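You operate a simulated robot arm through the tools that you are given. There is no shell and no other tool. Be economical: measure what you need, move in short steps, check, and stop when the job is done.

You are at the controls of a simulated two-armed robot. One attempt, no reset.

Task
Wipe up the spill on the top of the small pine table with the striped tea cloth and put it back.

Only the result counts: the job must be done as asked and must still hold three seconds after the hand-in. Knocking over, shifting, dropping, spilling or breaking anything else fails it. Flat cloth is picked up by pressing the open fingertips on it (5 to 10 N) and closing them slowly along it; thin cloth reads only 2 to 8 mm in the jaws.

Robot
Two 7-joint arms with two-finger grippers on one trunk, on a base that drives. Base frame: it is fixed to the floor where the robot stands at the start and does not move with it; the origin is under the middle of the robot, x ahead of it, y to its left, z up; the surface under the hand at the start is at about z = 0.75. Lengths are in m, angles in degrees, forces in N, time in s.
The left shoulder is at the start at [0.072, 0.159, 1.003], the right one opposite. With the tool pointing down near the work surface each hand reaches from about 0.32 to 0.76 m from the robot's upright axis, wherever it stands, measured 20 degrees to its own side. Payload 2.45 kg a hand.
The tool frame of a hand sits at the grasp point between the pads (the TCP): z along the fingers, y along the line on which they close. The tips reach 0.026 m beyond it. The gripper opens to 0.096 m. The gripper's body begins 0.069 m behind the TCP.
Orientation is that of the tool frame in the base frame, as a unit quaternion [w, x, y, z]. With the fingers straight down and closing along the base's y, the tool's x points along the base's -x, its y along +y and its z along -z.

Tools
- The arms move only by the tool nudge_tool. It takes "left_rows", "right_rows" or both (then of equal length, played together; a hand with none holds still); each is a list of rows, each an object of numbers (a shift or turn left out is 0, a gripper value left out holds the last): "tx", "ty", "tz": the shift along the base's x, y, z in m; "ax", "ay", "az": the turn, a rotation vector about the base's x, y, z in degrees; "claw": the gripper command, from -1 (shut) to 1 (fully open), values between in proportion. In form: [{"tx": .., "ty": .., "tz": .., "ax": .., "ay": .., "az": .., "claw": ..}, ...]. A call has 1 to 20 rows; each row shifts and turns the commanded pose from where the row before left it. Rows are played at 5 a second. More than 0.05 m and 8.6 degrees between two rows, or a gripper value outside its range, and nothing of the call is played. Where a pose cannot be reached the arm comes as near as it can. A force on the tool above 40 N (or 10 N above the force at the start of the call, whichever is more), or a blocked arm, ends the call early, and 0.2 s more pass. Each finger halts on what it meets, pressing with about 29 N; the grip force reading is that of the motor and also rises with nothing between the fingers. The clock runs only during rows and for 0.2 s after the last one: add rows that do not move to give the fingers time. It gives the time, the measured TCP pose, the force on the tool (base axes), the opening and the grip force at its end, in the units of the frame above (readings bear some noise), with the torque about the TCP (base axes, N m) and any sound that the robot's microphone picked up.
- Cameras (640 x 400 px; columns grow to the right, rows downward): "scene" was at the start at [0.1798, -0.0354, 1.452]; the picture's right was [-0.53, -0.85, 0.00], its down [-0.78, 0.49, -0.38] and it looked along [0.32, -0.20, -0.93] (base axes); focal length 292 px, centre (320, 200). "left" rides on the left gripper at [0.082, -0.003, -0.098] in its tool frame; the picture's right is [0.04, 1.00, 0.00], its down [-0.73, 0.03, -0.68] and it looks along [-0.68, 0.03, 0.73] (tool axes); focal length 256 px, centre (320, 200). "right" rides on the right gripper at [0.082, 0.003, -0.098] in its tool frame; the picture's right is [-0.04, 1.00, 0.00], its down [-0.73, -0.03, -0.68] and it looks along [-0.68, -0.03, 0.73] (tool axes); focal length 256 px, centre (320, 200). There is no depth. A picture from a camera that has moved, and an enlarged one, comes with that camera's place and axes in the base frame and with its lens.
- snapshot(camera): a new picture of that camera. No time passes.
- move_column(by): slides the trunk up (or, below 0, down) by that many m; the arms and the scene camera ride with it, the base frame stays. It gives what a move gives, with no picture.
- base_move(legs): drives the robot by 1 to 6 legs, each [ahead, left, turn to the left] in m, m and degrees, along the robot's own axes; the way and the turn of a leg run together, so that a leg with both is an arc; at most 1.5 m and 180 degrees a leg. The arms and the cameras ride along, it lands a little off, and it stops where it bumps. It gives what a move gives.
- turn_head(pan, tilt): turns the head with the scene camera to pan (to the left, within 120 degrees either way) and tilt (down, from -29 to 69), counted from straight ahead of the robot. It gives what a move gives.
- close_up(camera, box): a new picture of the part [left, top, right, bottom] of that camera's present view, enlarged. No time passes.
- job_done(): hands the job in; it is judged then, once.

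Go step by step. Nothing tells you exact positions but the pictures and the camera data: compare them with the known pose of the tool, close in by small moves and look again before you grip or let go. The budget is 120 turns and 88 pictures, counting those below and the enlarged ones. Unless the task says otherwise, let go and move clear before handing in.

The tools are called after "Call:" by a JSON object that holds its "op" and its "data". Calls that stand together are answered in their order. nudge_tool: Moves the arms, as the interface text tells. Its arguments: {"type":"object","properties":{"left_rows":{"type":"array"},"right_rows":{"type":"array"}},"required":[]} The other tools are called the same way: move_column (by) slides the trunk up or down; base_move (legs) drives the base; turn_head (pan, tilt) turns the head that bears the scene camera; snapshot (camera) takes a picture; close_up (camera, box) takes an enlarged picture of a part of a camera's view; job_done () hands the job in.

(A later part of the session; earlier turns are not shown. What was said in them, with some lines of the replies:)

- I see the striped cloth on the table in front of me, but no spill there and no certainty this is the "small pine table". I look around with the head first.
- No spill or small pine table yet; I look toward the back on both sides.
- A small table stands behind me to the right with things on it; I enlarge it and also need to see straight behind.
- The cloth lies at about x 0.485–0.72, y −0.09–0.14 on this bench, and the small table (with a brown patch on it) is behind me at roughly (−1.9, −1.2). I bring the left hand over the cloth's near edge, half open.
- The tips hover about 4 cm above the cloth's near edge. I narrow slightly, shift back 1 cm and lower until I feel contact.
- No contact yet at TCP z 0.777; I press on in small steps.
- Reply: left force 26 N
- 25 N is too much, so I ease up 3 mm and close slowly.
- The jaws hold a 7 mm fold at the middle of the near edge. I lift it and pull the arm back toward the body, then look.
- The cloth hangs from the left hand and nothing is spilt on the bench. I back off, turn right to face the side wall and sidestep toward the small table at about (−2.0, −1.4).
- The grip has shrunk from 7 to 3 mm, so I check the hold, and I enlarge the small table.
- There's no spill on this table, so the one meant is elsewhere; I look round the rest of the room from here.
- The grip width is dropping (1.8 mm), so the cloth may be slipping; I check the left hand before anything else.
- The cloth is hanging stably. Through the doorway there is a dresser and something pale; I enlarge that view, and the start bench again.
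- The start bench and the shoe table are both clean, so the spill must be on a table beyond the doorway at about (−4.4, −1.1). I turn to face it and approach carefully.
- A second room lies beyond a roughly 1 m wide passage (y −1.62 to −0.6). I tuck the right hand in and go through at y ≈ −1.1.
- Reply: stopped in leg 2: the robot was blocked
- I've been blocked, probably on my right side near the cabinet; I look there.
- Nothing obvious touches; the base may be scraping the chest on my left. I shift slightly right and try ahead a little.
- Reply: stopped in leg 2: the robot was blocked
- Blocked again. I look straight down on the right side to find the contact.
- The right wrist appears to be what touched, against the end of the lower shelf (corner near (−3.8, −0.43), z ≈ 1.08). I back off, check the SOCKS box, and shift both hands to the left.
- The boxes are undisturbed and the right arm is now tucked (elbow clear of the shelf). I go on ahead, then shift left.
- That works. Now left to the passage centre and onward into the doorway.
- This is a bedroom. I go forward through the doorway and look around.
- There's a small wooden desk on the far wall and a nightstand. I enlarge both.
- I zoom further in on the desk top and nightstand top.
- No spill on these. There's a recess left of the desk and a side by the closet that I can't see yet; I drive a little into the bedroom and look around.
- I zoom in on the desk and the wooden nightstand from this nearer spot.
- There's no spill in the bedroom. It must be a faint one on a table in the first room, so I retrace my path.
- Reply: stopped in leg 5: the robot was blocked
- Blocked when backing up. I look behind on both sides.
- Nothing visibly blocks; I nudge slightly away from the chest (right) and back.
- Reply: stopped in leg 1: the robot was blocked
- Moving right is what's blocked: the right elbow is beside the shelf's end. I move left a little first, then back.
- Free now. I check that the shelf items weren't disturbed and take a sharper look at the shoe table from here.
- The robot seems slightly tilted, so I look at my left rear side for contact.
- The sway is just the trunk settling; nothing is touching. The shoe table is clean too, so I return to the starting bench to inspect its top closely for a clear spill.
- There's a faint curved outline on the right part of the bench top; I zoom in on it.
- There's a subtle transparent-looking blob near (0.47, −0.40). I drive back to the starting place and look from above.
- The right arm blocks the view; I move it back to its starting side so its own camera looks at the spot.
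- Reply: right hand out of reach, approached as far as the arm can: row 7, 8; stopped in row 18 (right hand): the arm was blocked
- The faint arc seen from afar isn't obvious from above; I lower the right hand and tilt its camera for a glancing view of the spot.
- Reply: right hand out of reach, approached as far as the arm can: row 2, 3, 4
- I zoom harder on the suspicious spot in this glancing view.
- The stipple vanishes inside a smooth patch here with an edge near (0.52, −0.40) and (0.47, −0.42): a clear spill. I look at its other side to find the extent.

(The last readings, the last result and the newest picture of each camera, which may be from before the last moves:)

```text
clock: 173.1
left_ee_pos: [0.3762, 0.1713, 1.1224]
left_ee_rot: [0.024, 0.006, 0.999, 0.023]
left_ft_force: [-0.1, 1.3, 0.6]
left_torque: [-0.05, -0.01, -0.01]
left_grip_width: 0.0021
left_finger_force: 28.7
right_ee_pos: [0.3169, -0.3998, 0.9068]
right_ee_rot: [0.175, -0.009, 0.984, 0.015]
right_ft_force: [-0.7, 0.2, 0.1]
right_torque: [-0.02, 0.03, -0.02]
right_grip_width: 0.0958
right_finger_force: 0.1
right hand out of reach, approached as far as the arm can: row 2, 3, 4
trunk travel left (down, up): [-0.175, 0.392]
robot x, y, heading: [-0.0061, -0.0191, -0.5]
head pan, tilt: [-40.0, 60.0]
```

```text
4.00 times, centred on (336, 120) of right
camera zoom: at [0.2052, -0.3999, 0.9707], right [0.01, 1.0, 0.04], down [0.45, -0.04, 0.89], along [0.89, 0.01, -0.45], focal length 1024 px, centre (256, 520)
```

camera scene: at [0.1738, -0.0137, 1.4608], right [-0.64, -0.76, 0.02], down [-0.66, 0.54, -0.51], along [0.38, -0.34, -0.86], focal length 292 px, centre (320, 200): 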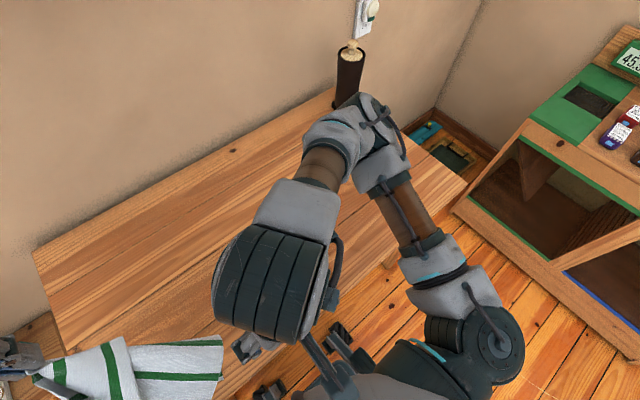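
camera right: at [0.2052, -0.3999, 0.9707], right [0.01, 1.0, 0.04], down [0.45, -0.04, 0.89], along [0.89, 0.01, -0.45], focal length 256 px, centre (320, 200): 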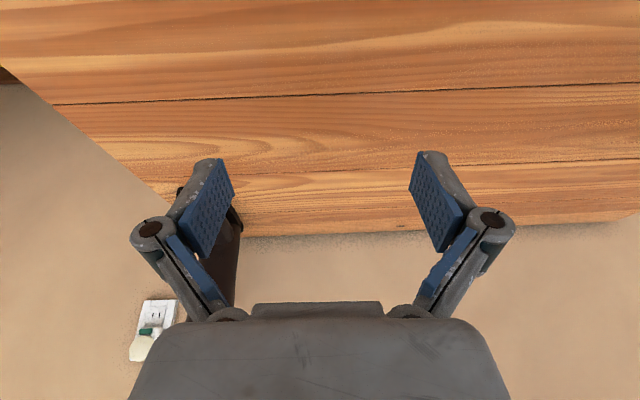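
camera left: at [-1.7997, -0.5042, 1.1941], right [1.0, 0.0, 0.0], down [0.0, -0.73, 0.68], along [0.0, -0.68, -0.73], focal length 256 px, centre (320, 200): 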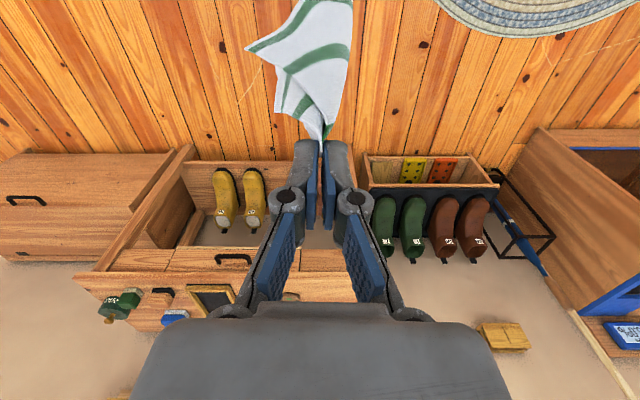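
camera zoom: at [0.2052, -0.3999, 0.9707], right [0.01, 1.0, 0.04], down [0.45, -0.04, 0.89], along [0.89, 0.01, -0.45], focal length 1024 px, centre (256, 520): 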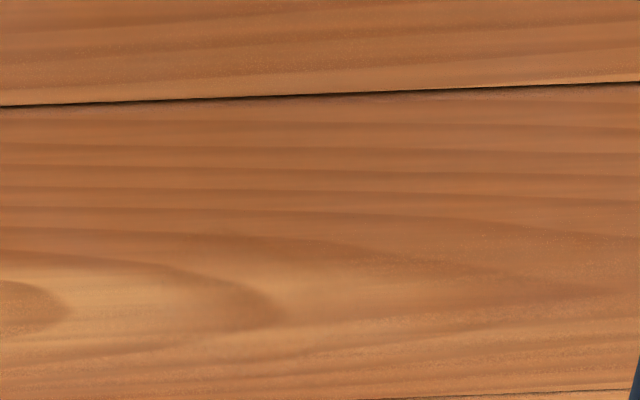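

I take the spill to be about 8 cm wide, centred near (0.48, −0.39). I stow the right hand, then sidestep 0.4 m to the right so the left hand with the cloth can reach it comfortably.

Call:
{"op": "nudge_tool", "data": {"right_rows": [{"tz": 0.04, "ay": 5, "tx": -0.01, "ty": 0.02}, {"tz": 0.04, "ay": 5, "tx": -0.01, "ty": 0.03}, {"tz": 0.04, "ay": 5, "ty": 0.03}, {"tz": 0.03, "ay": 5}, {}, {}]}}

Call:
{"op": "base_move", "data": {"legs": [[0, -0.38, 0.4]]}}

Call:
{"op": "turn_head", "data": {"pan": 0, "tilt": 60}}

Call:
{"op": "snapshot", "data": {"camera": "scene"}}

```text
refused: row 2 steps farther than a row can; nothing moved
```

```text
clock: 175.6
left_ee_pos: [0.3732, -0.226, 1.1244]
left_ee_rot: [0.025, 0.004, 0.999, 0.028]
left_ft_force: [-0.1, 0.3, -0.3]
left_torque: [-0.02, 0.0, 0.01]
left_grip_width: 0.002
left_finger_force: 29.1
right_ee_pos: [0.3169, -0.7954, 0.9036]
right_ee_rot: [0.176, -0.01, 0.984, 0.018]
right_ft_force: [-0.6, -0.6, 0.4]
right_torque: [0.02, -0.04, -0.01]
right_grip_width: 0.0962
right_finger_force: 0.1
trunk travel left (down, up): [-0.175, 0.392]
robot x, y, heading: [-0.0082, -0.4162, 0.3]
head pan, tilt: [-40.0, 60.0]
```

```text
clock: 176.6
left_ee_pos: [0.3716, -0.2117, 1.1231]
left_ee_rot: [0.026, 0.002, 0.999, 0.022]
left_ft_force: [0.0, 0.5, 0.1]
left_torque: [0.02, -0.02, 0.0]
left_grip_width: 0.0018
left_finger_force: 28.7
right_ee_pos: [0.3149, -0.7833, 0.9084]
right_ee_rot: [0.176, -0.012, 0.984, 0.014]
right_ft_force: [0.7, 0.6, -0.1]
right_torque: [0.01, 0.03, 0.02]
right_grip_width: 0.096
right_finger_force: 0.1
trunk travel left (down, up): [-0.175, 0.392]
robot x, y, heading: [-0.0096, -0.4084, 0.3]
head pan, tilt: [0.0, 60.0]
```

```text
27 pictures are left
camera scene: at [0.1876, -0.4018, 1.4602], right [0.0, -1.0, 0.01], down [-0.87, 0.0, -0.5], along [0.5, 0.0, -0.87], focal length 292 px, centre (320, 200)
```

scene: 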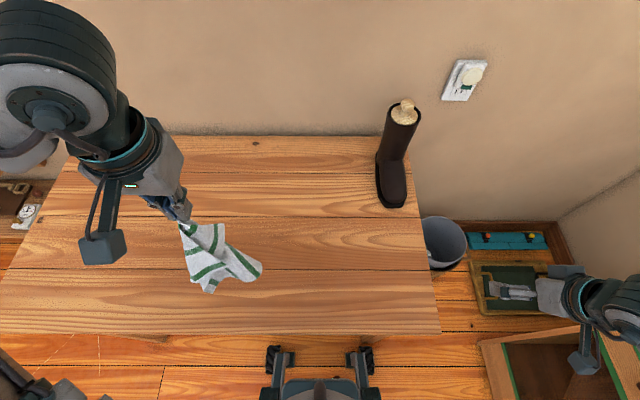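

Good stance: the spill spot is right in front of me. I zoom in from above for its outline.

Call:
{"op": "close_up", "data": {"camera": "scene", "box": [272, 205, 368, 265]}}

```text
6.67 times, centred on (320, 235) of scene
camera zoom: at [0.1876, -0.4018, 1.4602], right [0.0, -1.0, 0.01], down [-0.87, 0.0, -0.5], along [0.5, 0.0, -0.87], focal length 1944 px, centre (320, -33)
```

zoom: 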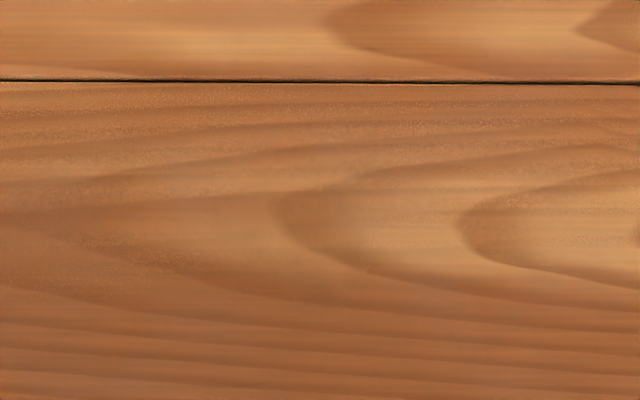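

The outline confirms a clear oval at about (0.48, −0.39), radius ~4 cm. I bring the cloth over it, letting the hem touch beyond and backing the hand down toward me.

Call:
{"op": "nudge_tool", "data": {"left_rows": [{"tx": 0.03, "ty": -0.03, "tz": -0.015, "ay": 3}, {"tx": 0.03, "ty": -0.03, "tz": -0.015, "ax": -2}, {"tx": 0.03, "ty": -0.03, "tz": -0.015}, {"tx": 0.03, "ty": -0.03, "tz": -0.015}, {"tx": 0.035, "ty": -0.03, "tz": -0.015}, {"tx": 0.035, "ty": -0.03, "tz": -0.015}, {"tz": -0.04}, {"tz": -0.04}, {}, {}, {}]}}

Call:
{"op": "snapshot", "data": {"camera": "scene"}}

```text
clock: 179.0
left_ee_pos: [0.5626, -0.3998, 0.9528]
left_ee_rot: [0.001, 0.004, 1.0, 0.007]
left_ft_force: [-0.2, -0.2, 0.2]
left_torque: [0.03, 0.02, -0.04]
left_grip_width: 0.0018
left_finger_force: 28.9
right_ee_pos: [0.3162, -0.7891, 0.9077]
right_ee_rot: [0.176, -0.012, 0.984, 0.017]
right_ft_force: [-0.2, 0.4, 0.2]
right_torque: [-0.01, 0.0, 0.0]
right_grip_width: 0.0963
right_finger_force: 0.1
trunk travel left (down, up): [-0.175, 0.392]
robot x, y, heading: [-0.0101, -0.4126, 0.0]
head pan, tilt: [0.0, 60.0]
```

```text
25 pictures are left
camera scene: at [0.1889, -0.417, 1.4601], right [0.0, -1.0, 0.0], down [-0.87, 0.0, -0.5], along [0.5, 0.0, -0.87], focal length 292 px, centre (320, 200)
```

scene: 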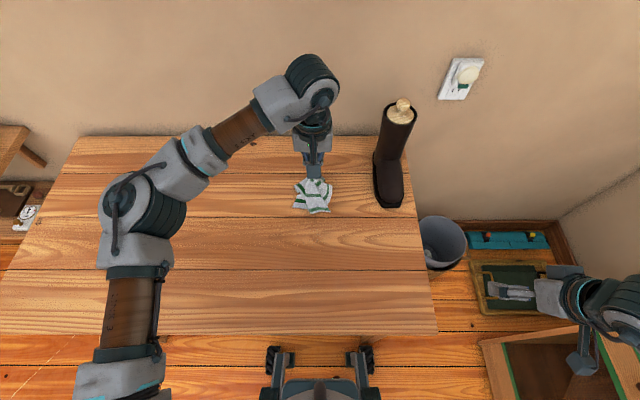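

The cloth hangs over the far side with its hem near the table. I lay it down toward me.

Call:
{"op": "nudge_tool", "data": {"left_rows": [{"tx": -0.005, "tz": -0.02}, {"tx": -0.015, "tz": -0.02}, {"tx": -0.02, "tz": -0.02}, {"tx": -0.025, "tz": -0.02}, {"tx": -0.025, "tz": -0.02}, {"tx": -0.025, "tz": -0.02}, {"tx": -0.025, "tz": -0.02}, {"tx": -0.02, "tz": -0.02}, {"tz": -0.01}, {"tz": -0.005}, {}]}}

Call:
{"op": "snapshot", "data": {"camera": "left"}}

```text
clock: 181.4
left_ee_pos: [0.4015, -0.4004, 0.7806]
left_ee_rot: [0.001, 0.004, 1.0, 0.008]
left_ft_force: [0.8, 0.8, 9.1]
left_torque: [0.06, 0.1, -0.04]
left_grip_width: 0.002
left_finger_force: 28.9
right_ee_pos: [0.3164, -0.7914, 0.905]
right_ee_rot: [0.177, -0.011, 0.984, 0.017]
right_ft_force: [-0.5, -0.8, 0.2]
right_torque: [0.04, 0.01, 0.0]
right_grip_width: 0.0961
right_finger_force: 0.2
trunk travel left (down, up): [-0.175, 0.392]
robot x, y, heading: [-0.0093, -0.4137, 0.1]
head pan, tilt: [0.0, 60.0]
```

```text
24 pictures are left
camera left: at [0.3195, -0.4059, 0.8786], right [-0.03, 1.0, 0.02], down [0.73, 0.01, 0.68], along [0.68, 0.03, -0.73], focal length 256 px, centre (320, 200)
```

left: 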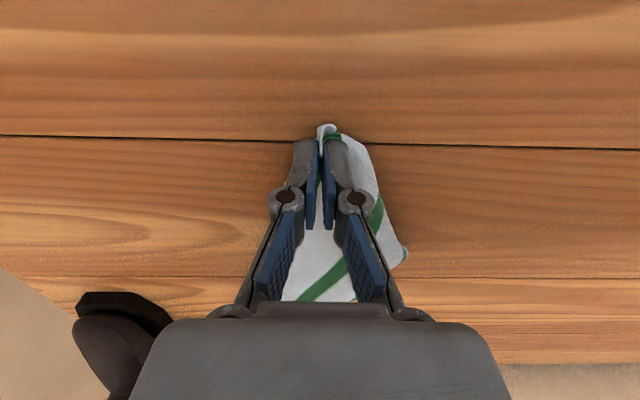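

The cloth lies as a strip ahead of the fingers, pressed with 9 N. I sweep forward and back over the spill.

Call:
{"op": "nudge_tool", "data": {"left_rows": [{"tx": 0.025}, {"tx": 0.025}, {"tx": 0.025}, {"tx": 0.025}, {"tx": 0.025}, {"tx": 0.025}, {"tx": -0.025, "ty": 0.004}, {"tx": -0.025, "ty": 0.008}, {"tx": -0.025, "ty": 0.01}, {"tx": -0.025, "ty": 0.01}, {"tx": -0.025}, {"tx": -0.025}, {"tx": 0.025}, {"tx": 0.025}, {"tx": 0.025}, {"tx": 0.025}, {"tx": 0.025}, {"tx": 0.025}]}}

Call:
{"op": "snapshot", "data": {"camera": "left"}}

```text
clock: 185.2
left_ee_pos: [0.5486, -0.3694, 0.7792]
left_ee_rot: [0.001, 0.003, 1.0, 0.009]
left_ft_force: [-4.4, 0.6, 14.7]
left_torque: [0.05, 0.24, 0.02]
left_grip_width: 0.0023
left_finger_force: 29.2
right_ee_pos: [0.314, -0.7915, 0.9073]
right_ee_rot: [0.176, -0.011, 0.984, 0.017]
right_ft_force: [0.0, -0.5, -0.7]
right_torque: [0.02, -0.02, 0.0]
right_grip_width: 0.0963
right_finger_force: 0.0
trunk travel left (down, up): [-0.175, 0.392]
robot x, y, heading: [-0.0107, -0.4139, 0.1]
head pan, tilt: [0.0, 60.0]
```

```text
23 pictures are left
camera left: at [0.4678, -0.3733, 0.8772], right [-0.03, 1.0, 0.02], down [0.73, 0.01, 0.68], along [0.68, 0.03, -0.73], focal length 256 px, centre (320, 200)
```

left: 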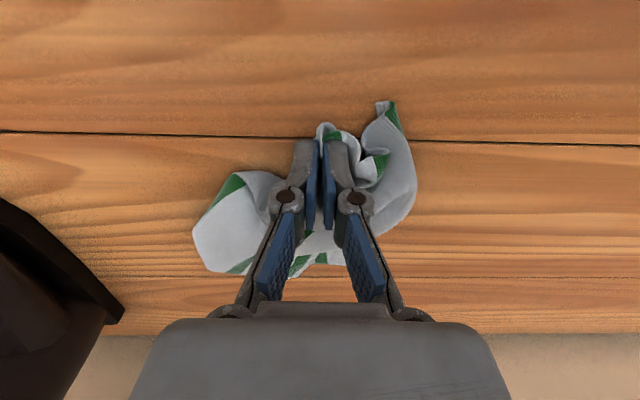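

The cloth is well bunched under the fingers. I continue sweeping over the other side of the spill, keeping clear of the boot.

Call:
{"op": "nudge_tool", "data": {"left_rows": [{"tx": -0.025, "ty": 0.01}, {"tx": -0.025, "ty": 0.01}, {"tx": -0.025}, {"tx": -0.025, "ty": -0.02}, {"tx": -0.025, "ty": -0.025}, {"ty": -0.025}, {"tx": 0.025}, {"tx": 0.025}, {"tx": 0.025}, {"tx": 0.015}, {"tx": -0.015, "ty": -0.02}, {"tx": -0.025}, {"tx": -0.025}, {"tx": -0.025}, {"tx": 0.025, "ty": 0.03}, {"tx": 0.025, "ty": 0.02}, {"tx": 0.025}, {"tx": -0.025, "ty": 0.02}, {"tx": -0.025}, {"tx": -0.02}]}}

Call:
{"op": "snapshot", "data": {"camera": "left"}}

```text
clock: 189.4
left_ee_pos: [0.4307, -0.3662, 0.7782]
left_ee_rot: [0.0, 0.002, 1.0, 0.008]
left_ft_force: [2.8, -0.1, 10.2]
left_torque: [0.0, 0.0, 0.0]
left_grip_width: 0.0021
left_finger_force: 28.8
right_ee_pos: [0.3153, -0.7912, 0.906]
right_ee_rot: [0.177, -0.011, 0.984, 0.017]
right_ft_force: [-0.1, 0.7, 0.2]
right_torque: [0.0, -0.02, 0.0]
right_grip_width: 0.0957
right_finger_force: 0.1
trunk travel left (down, up): [-0.175, 0.392]
robot x, y, heading: [-0.0113, -0.4101, 0.1]
head pan, tilt: [0.0, 60.0]
```

```text
22 pictures are left
camera left: at [0.3489, -0.3716, 0.8768], right [-0.03, 1.0, 0.02], down [0.73, 0.01, 0.68], along [0.68, 0.03, -0.73], focal length 256 px, centre (320, 200)
```

left: 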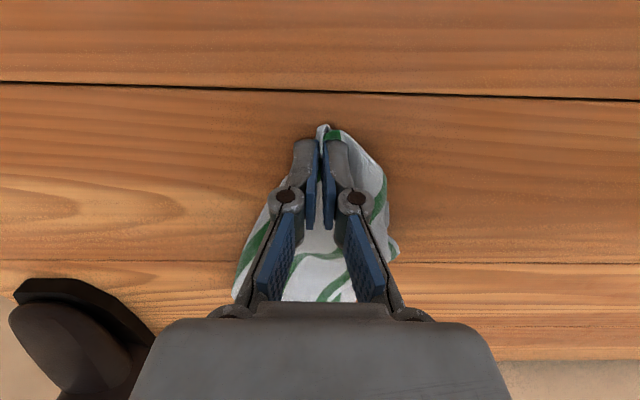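

I lift the cloth aside to the left and check the spot.

Call:
{"op": "nudge_tool", "data": {"left_rows": [{"tz": 0.03}, {"tz": 0.045}, {"tz": 0.045}, {"tz": 0.045}, {"tz": 0.045}, {"ty": 0.045}, {"ty": 0.045}, {"ty": 0.045}, {"ty": 0.045}, {"ty": 0.03}, {}, {}, {}, {}, {}, {}]}}

Call:
{"op": "close_up", "data": {"camera": "scene", "box": [272, 205, 368, 265]}}

```text
clock: 192.8
left_ee_pos: [0.4309, -0.1592, 0.9855]
left_ee_rot: [0.0, 0.003, 1.0, 0.008]
left_ft_force: [-0.1, -0.1, 0.6]
left_torque: [0.0, -0.01, 0.0]
left_grip_width: 0.0016
left_finger_force: 28.7
right_ee_pos: [0.3157, -0.7916, 0.9055]
right_ee_rot: [0.175, -0.01, 0.984, 0.018]
right_ft_force: [0.1, 0.8, -0.1]
right_torque: [0.0, -0.01, 0.01]
right_grip_width: 0.0961
right_finger_force: 0.1
trunk travel left (down, up): [-0.175, 0.392]
robot x, y, heading: [-0.0087, -0.4113, 0.0]
head pan, tilt: [0.0, 60.0]
```

```text
6.67 times, centred on (320, 235) of scene
camera zoom: at [0.1878, -0.4139, 1.4602], right [0.0, -1.0, 0.0], down [-0.87, 0.0, -0.5], along [0.5, 0.0, -0.87], focal length 1944 px, centre (320, -33)
```

zoom: 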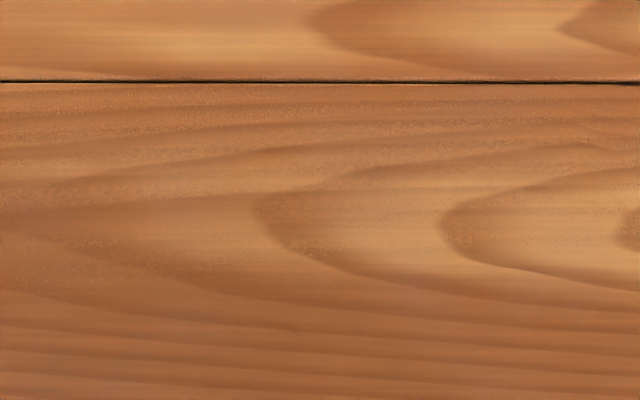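

The smooth oval is gone and the grain runs through continuously, so the spill is wiped. I go back to the start stance to put the cloth back at its old place (centre about (0.60, 0.02)).

Call:
{"op": "base_move", "data": {"legs": [[0.01, 0.41, 0]]}}

Call:
{"op": "nudge_tool", "data": {"left_rows": [{"tx": 0.03, "ty": -0.03}, {"tx": 0.03, "ty": -0.035}, {"tx": 0.03, "ty": -0.035}, {"tx": 0.035, "ty": -0.03}, {"tx": 0.035, "ty": -0.03}, {"tx": 0.035, "ty": -0.03}, {"tx": 0.035, "ty": -0.03}, {}, {}, {}, {}, {}, {}, {}, {}, {}, {}, {}]}}

Call:
{"op": "snapshot", "data": {"camera": "scene"}}

```text
clock: 195.4
left_ee_pos: [0.4387, 0.2597, 0.9851]
left_ee_rot: [0.0, 0.002, 1.0, 0.01]
left_ft_force: [-0.1, -0.3, -0.2]
left_torque: [0.05, -0.02, -0.01]
left_grip_width: 0.0021
left_finger_force: 29.1
right_ee_pos: [0.3255, -0.3729, 0.9063]
right_ee_rot: [0.176, -0.013, 0.984, 0.019]
right_ft_force: [-1.0, 0.2, 0.2]
right_torque: [0.02, -0.01, 0.04]
right_grip_width: 0.0958
right_finger_force: 0.0
trunk travel left (down, up): [-0.175, 0.392]
robot x, y, heading: [0.0002, 0.0062, 0.3]
head pan, tilt: [0.0, 60.0]
```

```text
clock: 199.2
left_ee_pos: [0.6663, 0.0424, 0.9886]
left_ee_rot: [0.002, 0.001, 1.0, 0.008]
left_ft_force: [0.3, 0.4, -0.4]
left_torque: [0.01, 0.0, 0.02]
left_grip_width: 0.0023
left_finger_force: 29.3
right_ee_pos: [0.3229, -0.3706, 0.9061]
right_ee_rot: [0.178, -0.013, 0.984, 0.018]
right_ft_force: [-0.1, 0.0, 0.2]
right_torque: [-0.02, 0.03, 0.01]
right_grip_width: 0.096
right_finger_force: 0.0
trunk travel left (down, up): [-0.175, 0.392]
robot x, y, heading: [-0.0007, 0.0064, 0.4]
head pan, tilt: [0.0, 60.0]
```

```text
20 pictures are left
camera scene: at [0.1977, 0.004, 1.46], right [0.01, -1.0, 0.0], down [-0.87, 0.0, -0.5], along [0.5, 0.01, -0.87], focal length 292 px, centre (320, 200)
```

scene: 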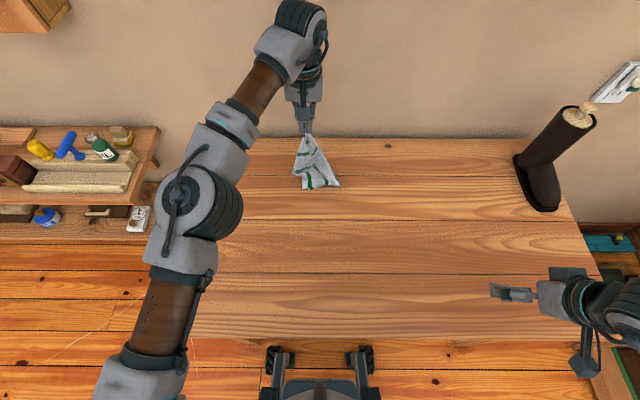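

Now I lay it: hem down at the far side, backing toward me to the old near edge.

Call:
{"op": "nudge_tool", "data": {"left_rows": [{"tx": 0.03, "ty": -0.02, "tz": -0.02}, {"tx": 0.005, "tz": -0.03}, {}, {"tx": -0.02, "tz": -0.025}, {"tx": -0.03, "tz": -0.022}, {"tx": -0.03, "tz": -0.022}, {"tx": -0.03, "tz": -0.022}, {"tx": -0.03, "tz": -0.022}, {"tx": -0.03, "tz": -0.02}, {"tx": -0.025, "tz": -0.01}, {"tx": -0.01, "tz": -0.008}, {}]}}

Call:
{"op": "snapshot", "data": {"camera": "scene"}}

```text
clock: 201.8
left_ee_pos: [0.4771, 0.0322, 0.7807]
left_ee_rot: [0.003, 0.0, 1.0, 0.008]
left_ft_force: [1.9, -0.8, 4.4]
left_torque: [-0.02, -0.04, 0.0]
left_grip_width: 0.002
left_finger_force: 29.3
left hand out of reach, approached as far as the arm can: row 1
right_ee_pos: [0.3237, -0.3709, 0.9067]
right_ee_rot: [0.178, -0.012, 0.984, 0.018]
right_ft_force: [-1.0, 0.0, 0.0]
right_torque: [0.0, -0.01, -0.01]
right_grip_width: 0.0962
right_finger_force: 0.2
trunk travel left (down, up): [-0.175, 0.392]
robot x, y, heading: [-0.0036, 0.0103, 0.3]
head pan, tilt: [0.0, 60.0]
```

```text
19 pictures are left
camera scene: at [0.1965, 0.0044, 1.4603], right [0.01, -1.0, 0.0], down [-0.87, 0.0, -0.5], along [0.5, 0.01, -0.87], focal length 292 px, centre (320, 200)
```

scene: 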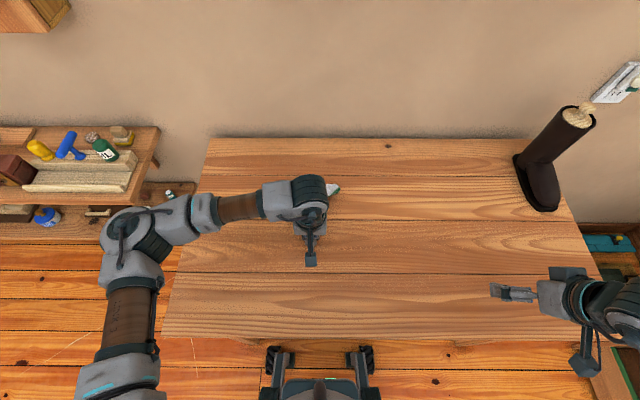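

The cloth lies along x from the hand to beyond the wrist. I open a little, rise and pull back to view.

Call:
{"op": "nudge_tool", "data": {"left_rows": [{"tz": 0.001, "claw": -0.85}, {"claw": -0.6}, {}, {"tz": 0.01}, {"tz": 0.03}, {"tz": 0.045}, {"tz": 0.045}, {"tz": 0.045}, {"tx": -0.03, "ty": 0.03, "tz": 0.02}, {"tx": -0.03, "ty": 0.03}, {}, {}]}}

Call:
{"op": "snapshot", "data": {"camera": "left"}}

```text
clock: 204.4
left_ee_pos: [0.4127, 0.087, 0.9742]
left_ee_rot: [0.002, 0.002, 1.0, 0.009]
left_ft_force: [0.0, -0.6, 0.3]
left_torque: [0.01, -0.03, 0.01]
left_grip_width: 0.0192
left_finger_force: 0.0
right_ee_pos: [0.3224, -0.3733, 0.9071]
right_ee_rot: [0.178, -0.012, 0.984, 0.019]
right_ft_force: [-0.2, -0.3, 0.4]
right_torque: [-0.04, -0.01, 0.03]
right_grip_width: 0.0962
right_finger_force: 0.0
trunk travel left (down, up): [-0.175, 0.392]
robot x, y, heading: [-0.0057, 0.0084, 0.6]
head pan, tilt: [0.0, 60.0]
```

```text
18 pictures are left
camera left: at [0.3312, 0.0819, 1.0729], right [-0.04, 1.0, 0.02], down [0.73, 0.01, 0.68], along [0.68, 0.04, -0.73], focal length 256 px, centre (320, 200)
```

left: 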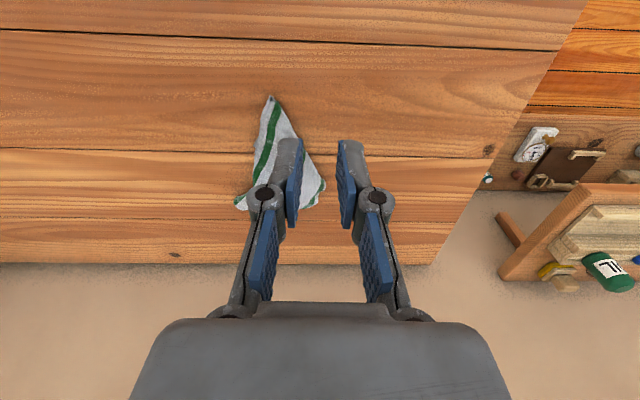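

The cloth rests at its old place (centre about (0.59, 0.03)), folded narrower but lying on the table. I pull the arm clear and check the overall scene and the wiped spot once more.

Call:
{"op": "nudge_tool", "data": {"left_rows": [{"tz": 0.04, "ty": 0.03}, {"tz": 0.03, "ty": 0.04}, {"ty": 0.045}, {"ty": 0.045}, {}, {}, {}, {}, {}]}}

Call:
{"op": "turn_head", "data": {"pan": -20, "tilt": 50}}

Call:
{"op": "snapshot", "data": {"camera": "scene"}}

Call:
{"op": "close_up", "data": {"camera": "right", "box": [220, 80, 412, 200]}}

```text
clock: 206.4
left_ee_pos: [0.4148, 0.2539, 1.0418]
left_ee_rot: [0.002, 0.001, 1.0, 0.008]
left_ft_force: [-0.2, 0.5, 1.1]
left_torque: [0.01, -0.03, 0.0]
left_grip_width: 0.0193
left_finger_force: 0.0
right_ee_pos: [0.3224, -0.3707, 0.9068]
right_ee_rot: [0.178, -0.013, 0.984, 0.019]
right_ft_force: [-0.8, 0.5, -0.4]
right_torque: [-0.01, 0.03, 0.01]
right_grip_width: 0.0959
right_finger_force: 0.0
trunk travel left (down, up): [-0.175, 0.392]
robot x, y, heading: [-0.0017, 0.0051, 0.4]
head pan, tilt: [0.0, 60.0]
```

```text
clock: 207.2
left_ee_pos: [0.4147, 0.2525, 1.0404]
left_ee_rot: [0.002, 0.002, 1.0, 0.008]
left_ft_force: [0.1, 0.1, 0.7]
left_torque: [0.01, -0.03, 0.0]
left_grip_width: 0.0192
left_finger_force: 0.1
right_ee_pos: [0.3229, -0.3717, 0.9071]
right_ee_rot: [0.178, -0.013, 0.984, 0.018]
right_ft_force: [-0.8, -0.8, -0.1]
right_torque: [0.0, -0.01, 0.03]
right_grip_width: 0.0961
right_finger_force: 0.1
trunk travel left (down, up): [-0.175, 0.392]
robot x, y, heading: [-0.0001, 0.0086, 0.4]
head pan, tilt: [-20.0, 50.0]
```

```text
17 pictures are left
camera scene: at [0.2021, -0.0197, 1.4727], right [-0.34, -0.94, 0.0], down [-0.72, 0.26, -0.64], along [0.6, -0.21, -0.77], focal length 292 px, centre (320, 200)
```

scene: 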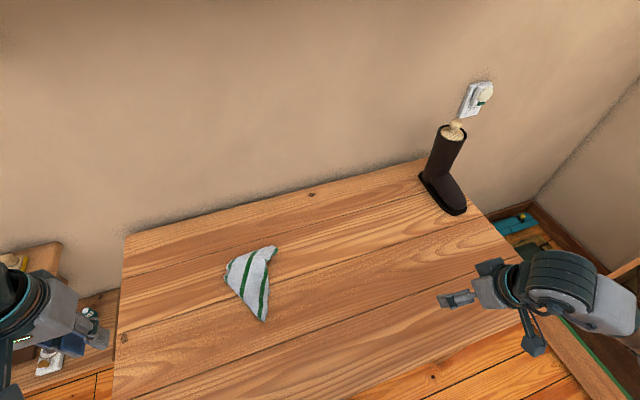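

```text
3.33 times, centred on (316, 140) of right
camera zoom: at [0.2122, -0.373, 0.9708], right [0.01, 1.0, 0.04], down [0.45, -0.04, 0.89], along [0.89, 0.01, -0.45], focal length 853 px, centre (333, 400)
```

zoom: 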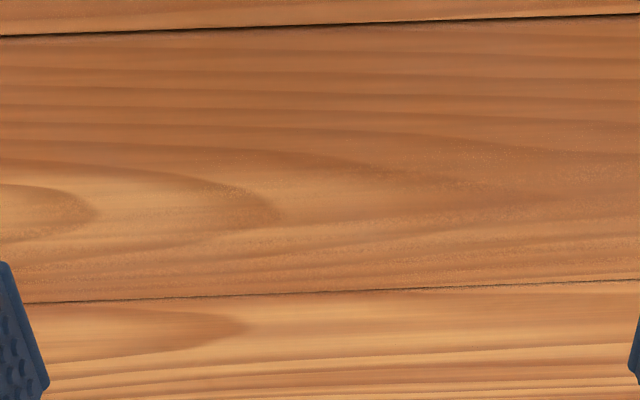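

The spot is uniformly grained now. I do one last scan of the rest of the bench top for leftovers.

Call:
{"op": "close_up", "data": {"camera": "scene", "box": [110, 190, 350, 340]}}

Call:
{"op": "close_up", "data": {"camera": "scene", "box": [280, 190, 520, 340]}}

```text
2.67 times, centred on (230, 265) of scene
camera zoom: at [0.2021, -0.0197, 1.4727], right [-0.34, -0.94, 0.0], down [-0.72, 0.26, -0.64], along [0.6, -0.21, -0.77], focal length 778 px, centre (560, 27)
```

zoom: 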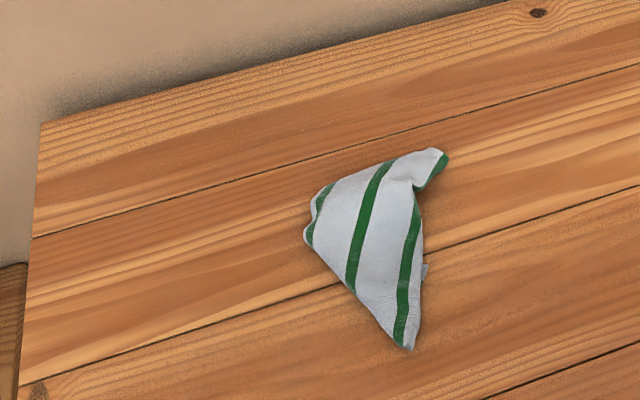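

```text
2.67 times, centred on (400, 265) of scene
camera zoom: at [0.2021, -0.0197, 1.4727], right [-0.34, -0.94, 0.0], down [-0.72, 0.26, -0.64], along [0.6, -0.21, -0.77], focal length 778 px, centre (107, 27)
```

zoom: 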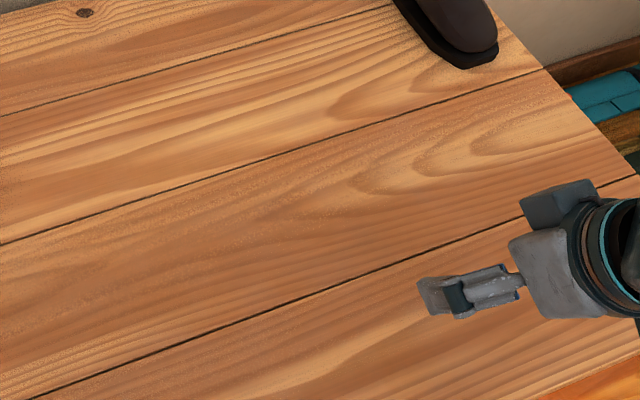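

The bench top looks clean all over, the boot is upright on its spot, the cloth lies back in its place and both hands are clear. I hand the job in.

Call:
{"op": "job_done", "data": {}}

```text
The job is handed in.
```

I wiped up the spill, a faint clear patch on the pine table I started at. The striped tea cloth is back on its spot there, but it lies folded in a rough triangle, not spread flat as before.

While looking for the spill I also drove into the next room. On the way, the robot was stopped by contact four times in the gap by the doorway, most likely against the shelf. The shelf boxes looked undisturbed afterwards.
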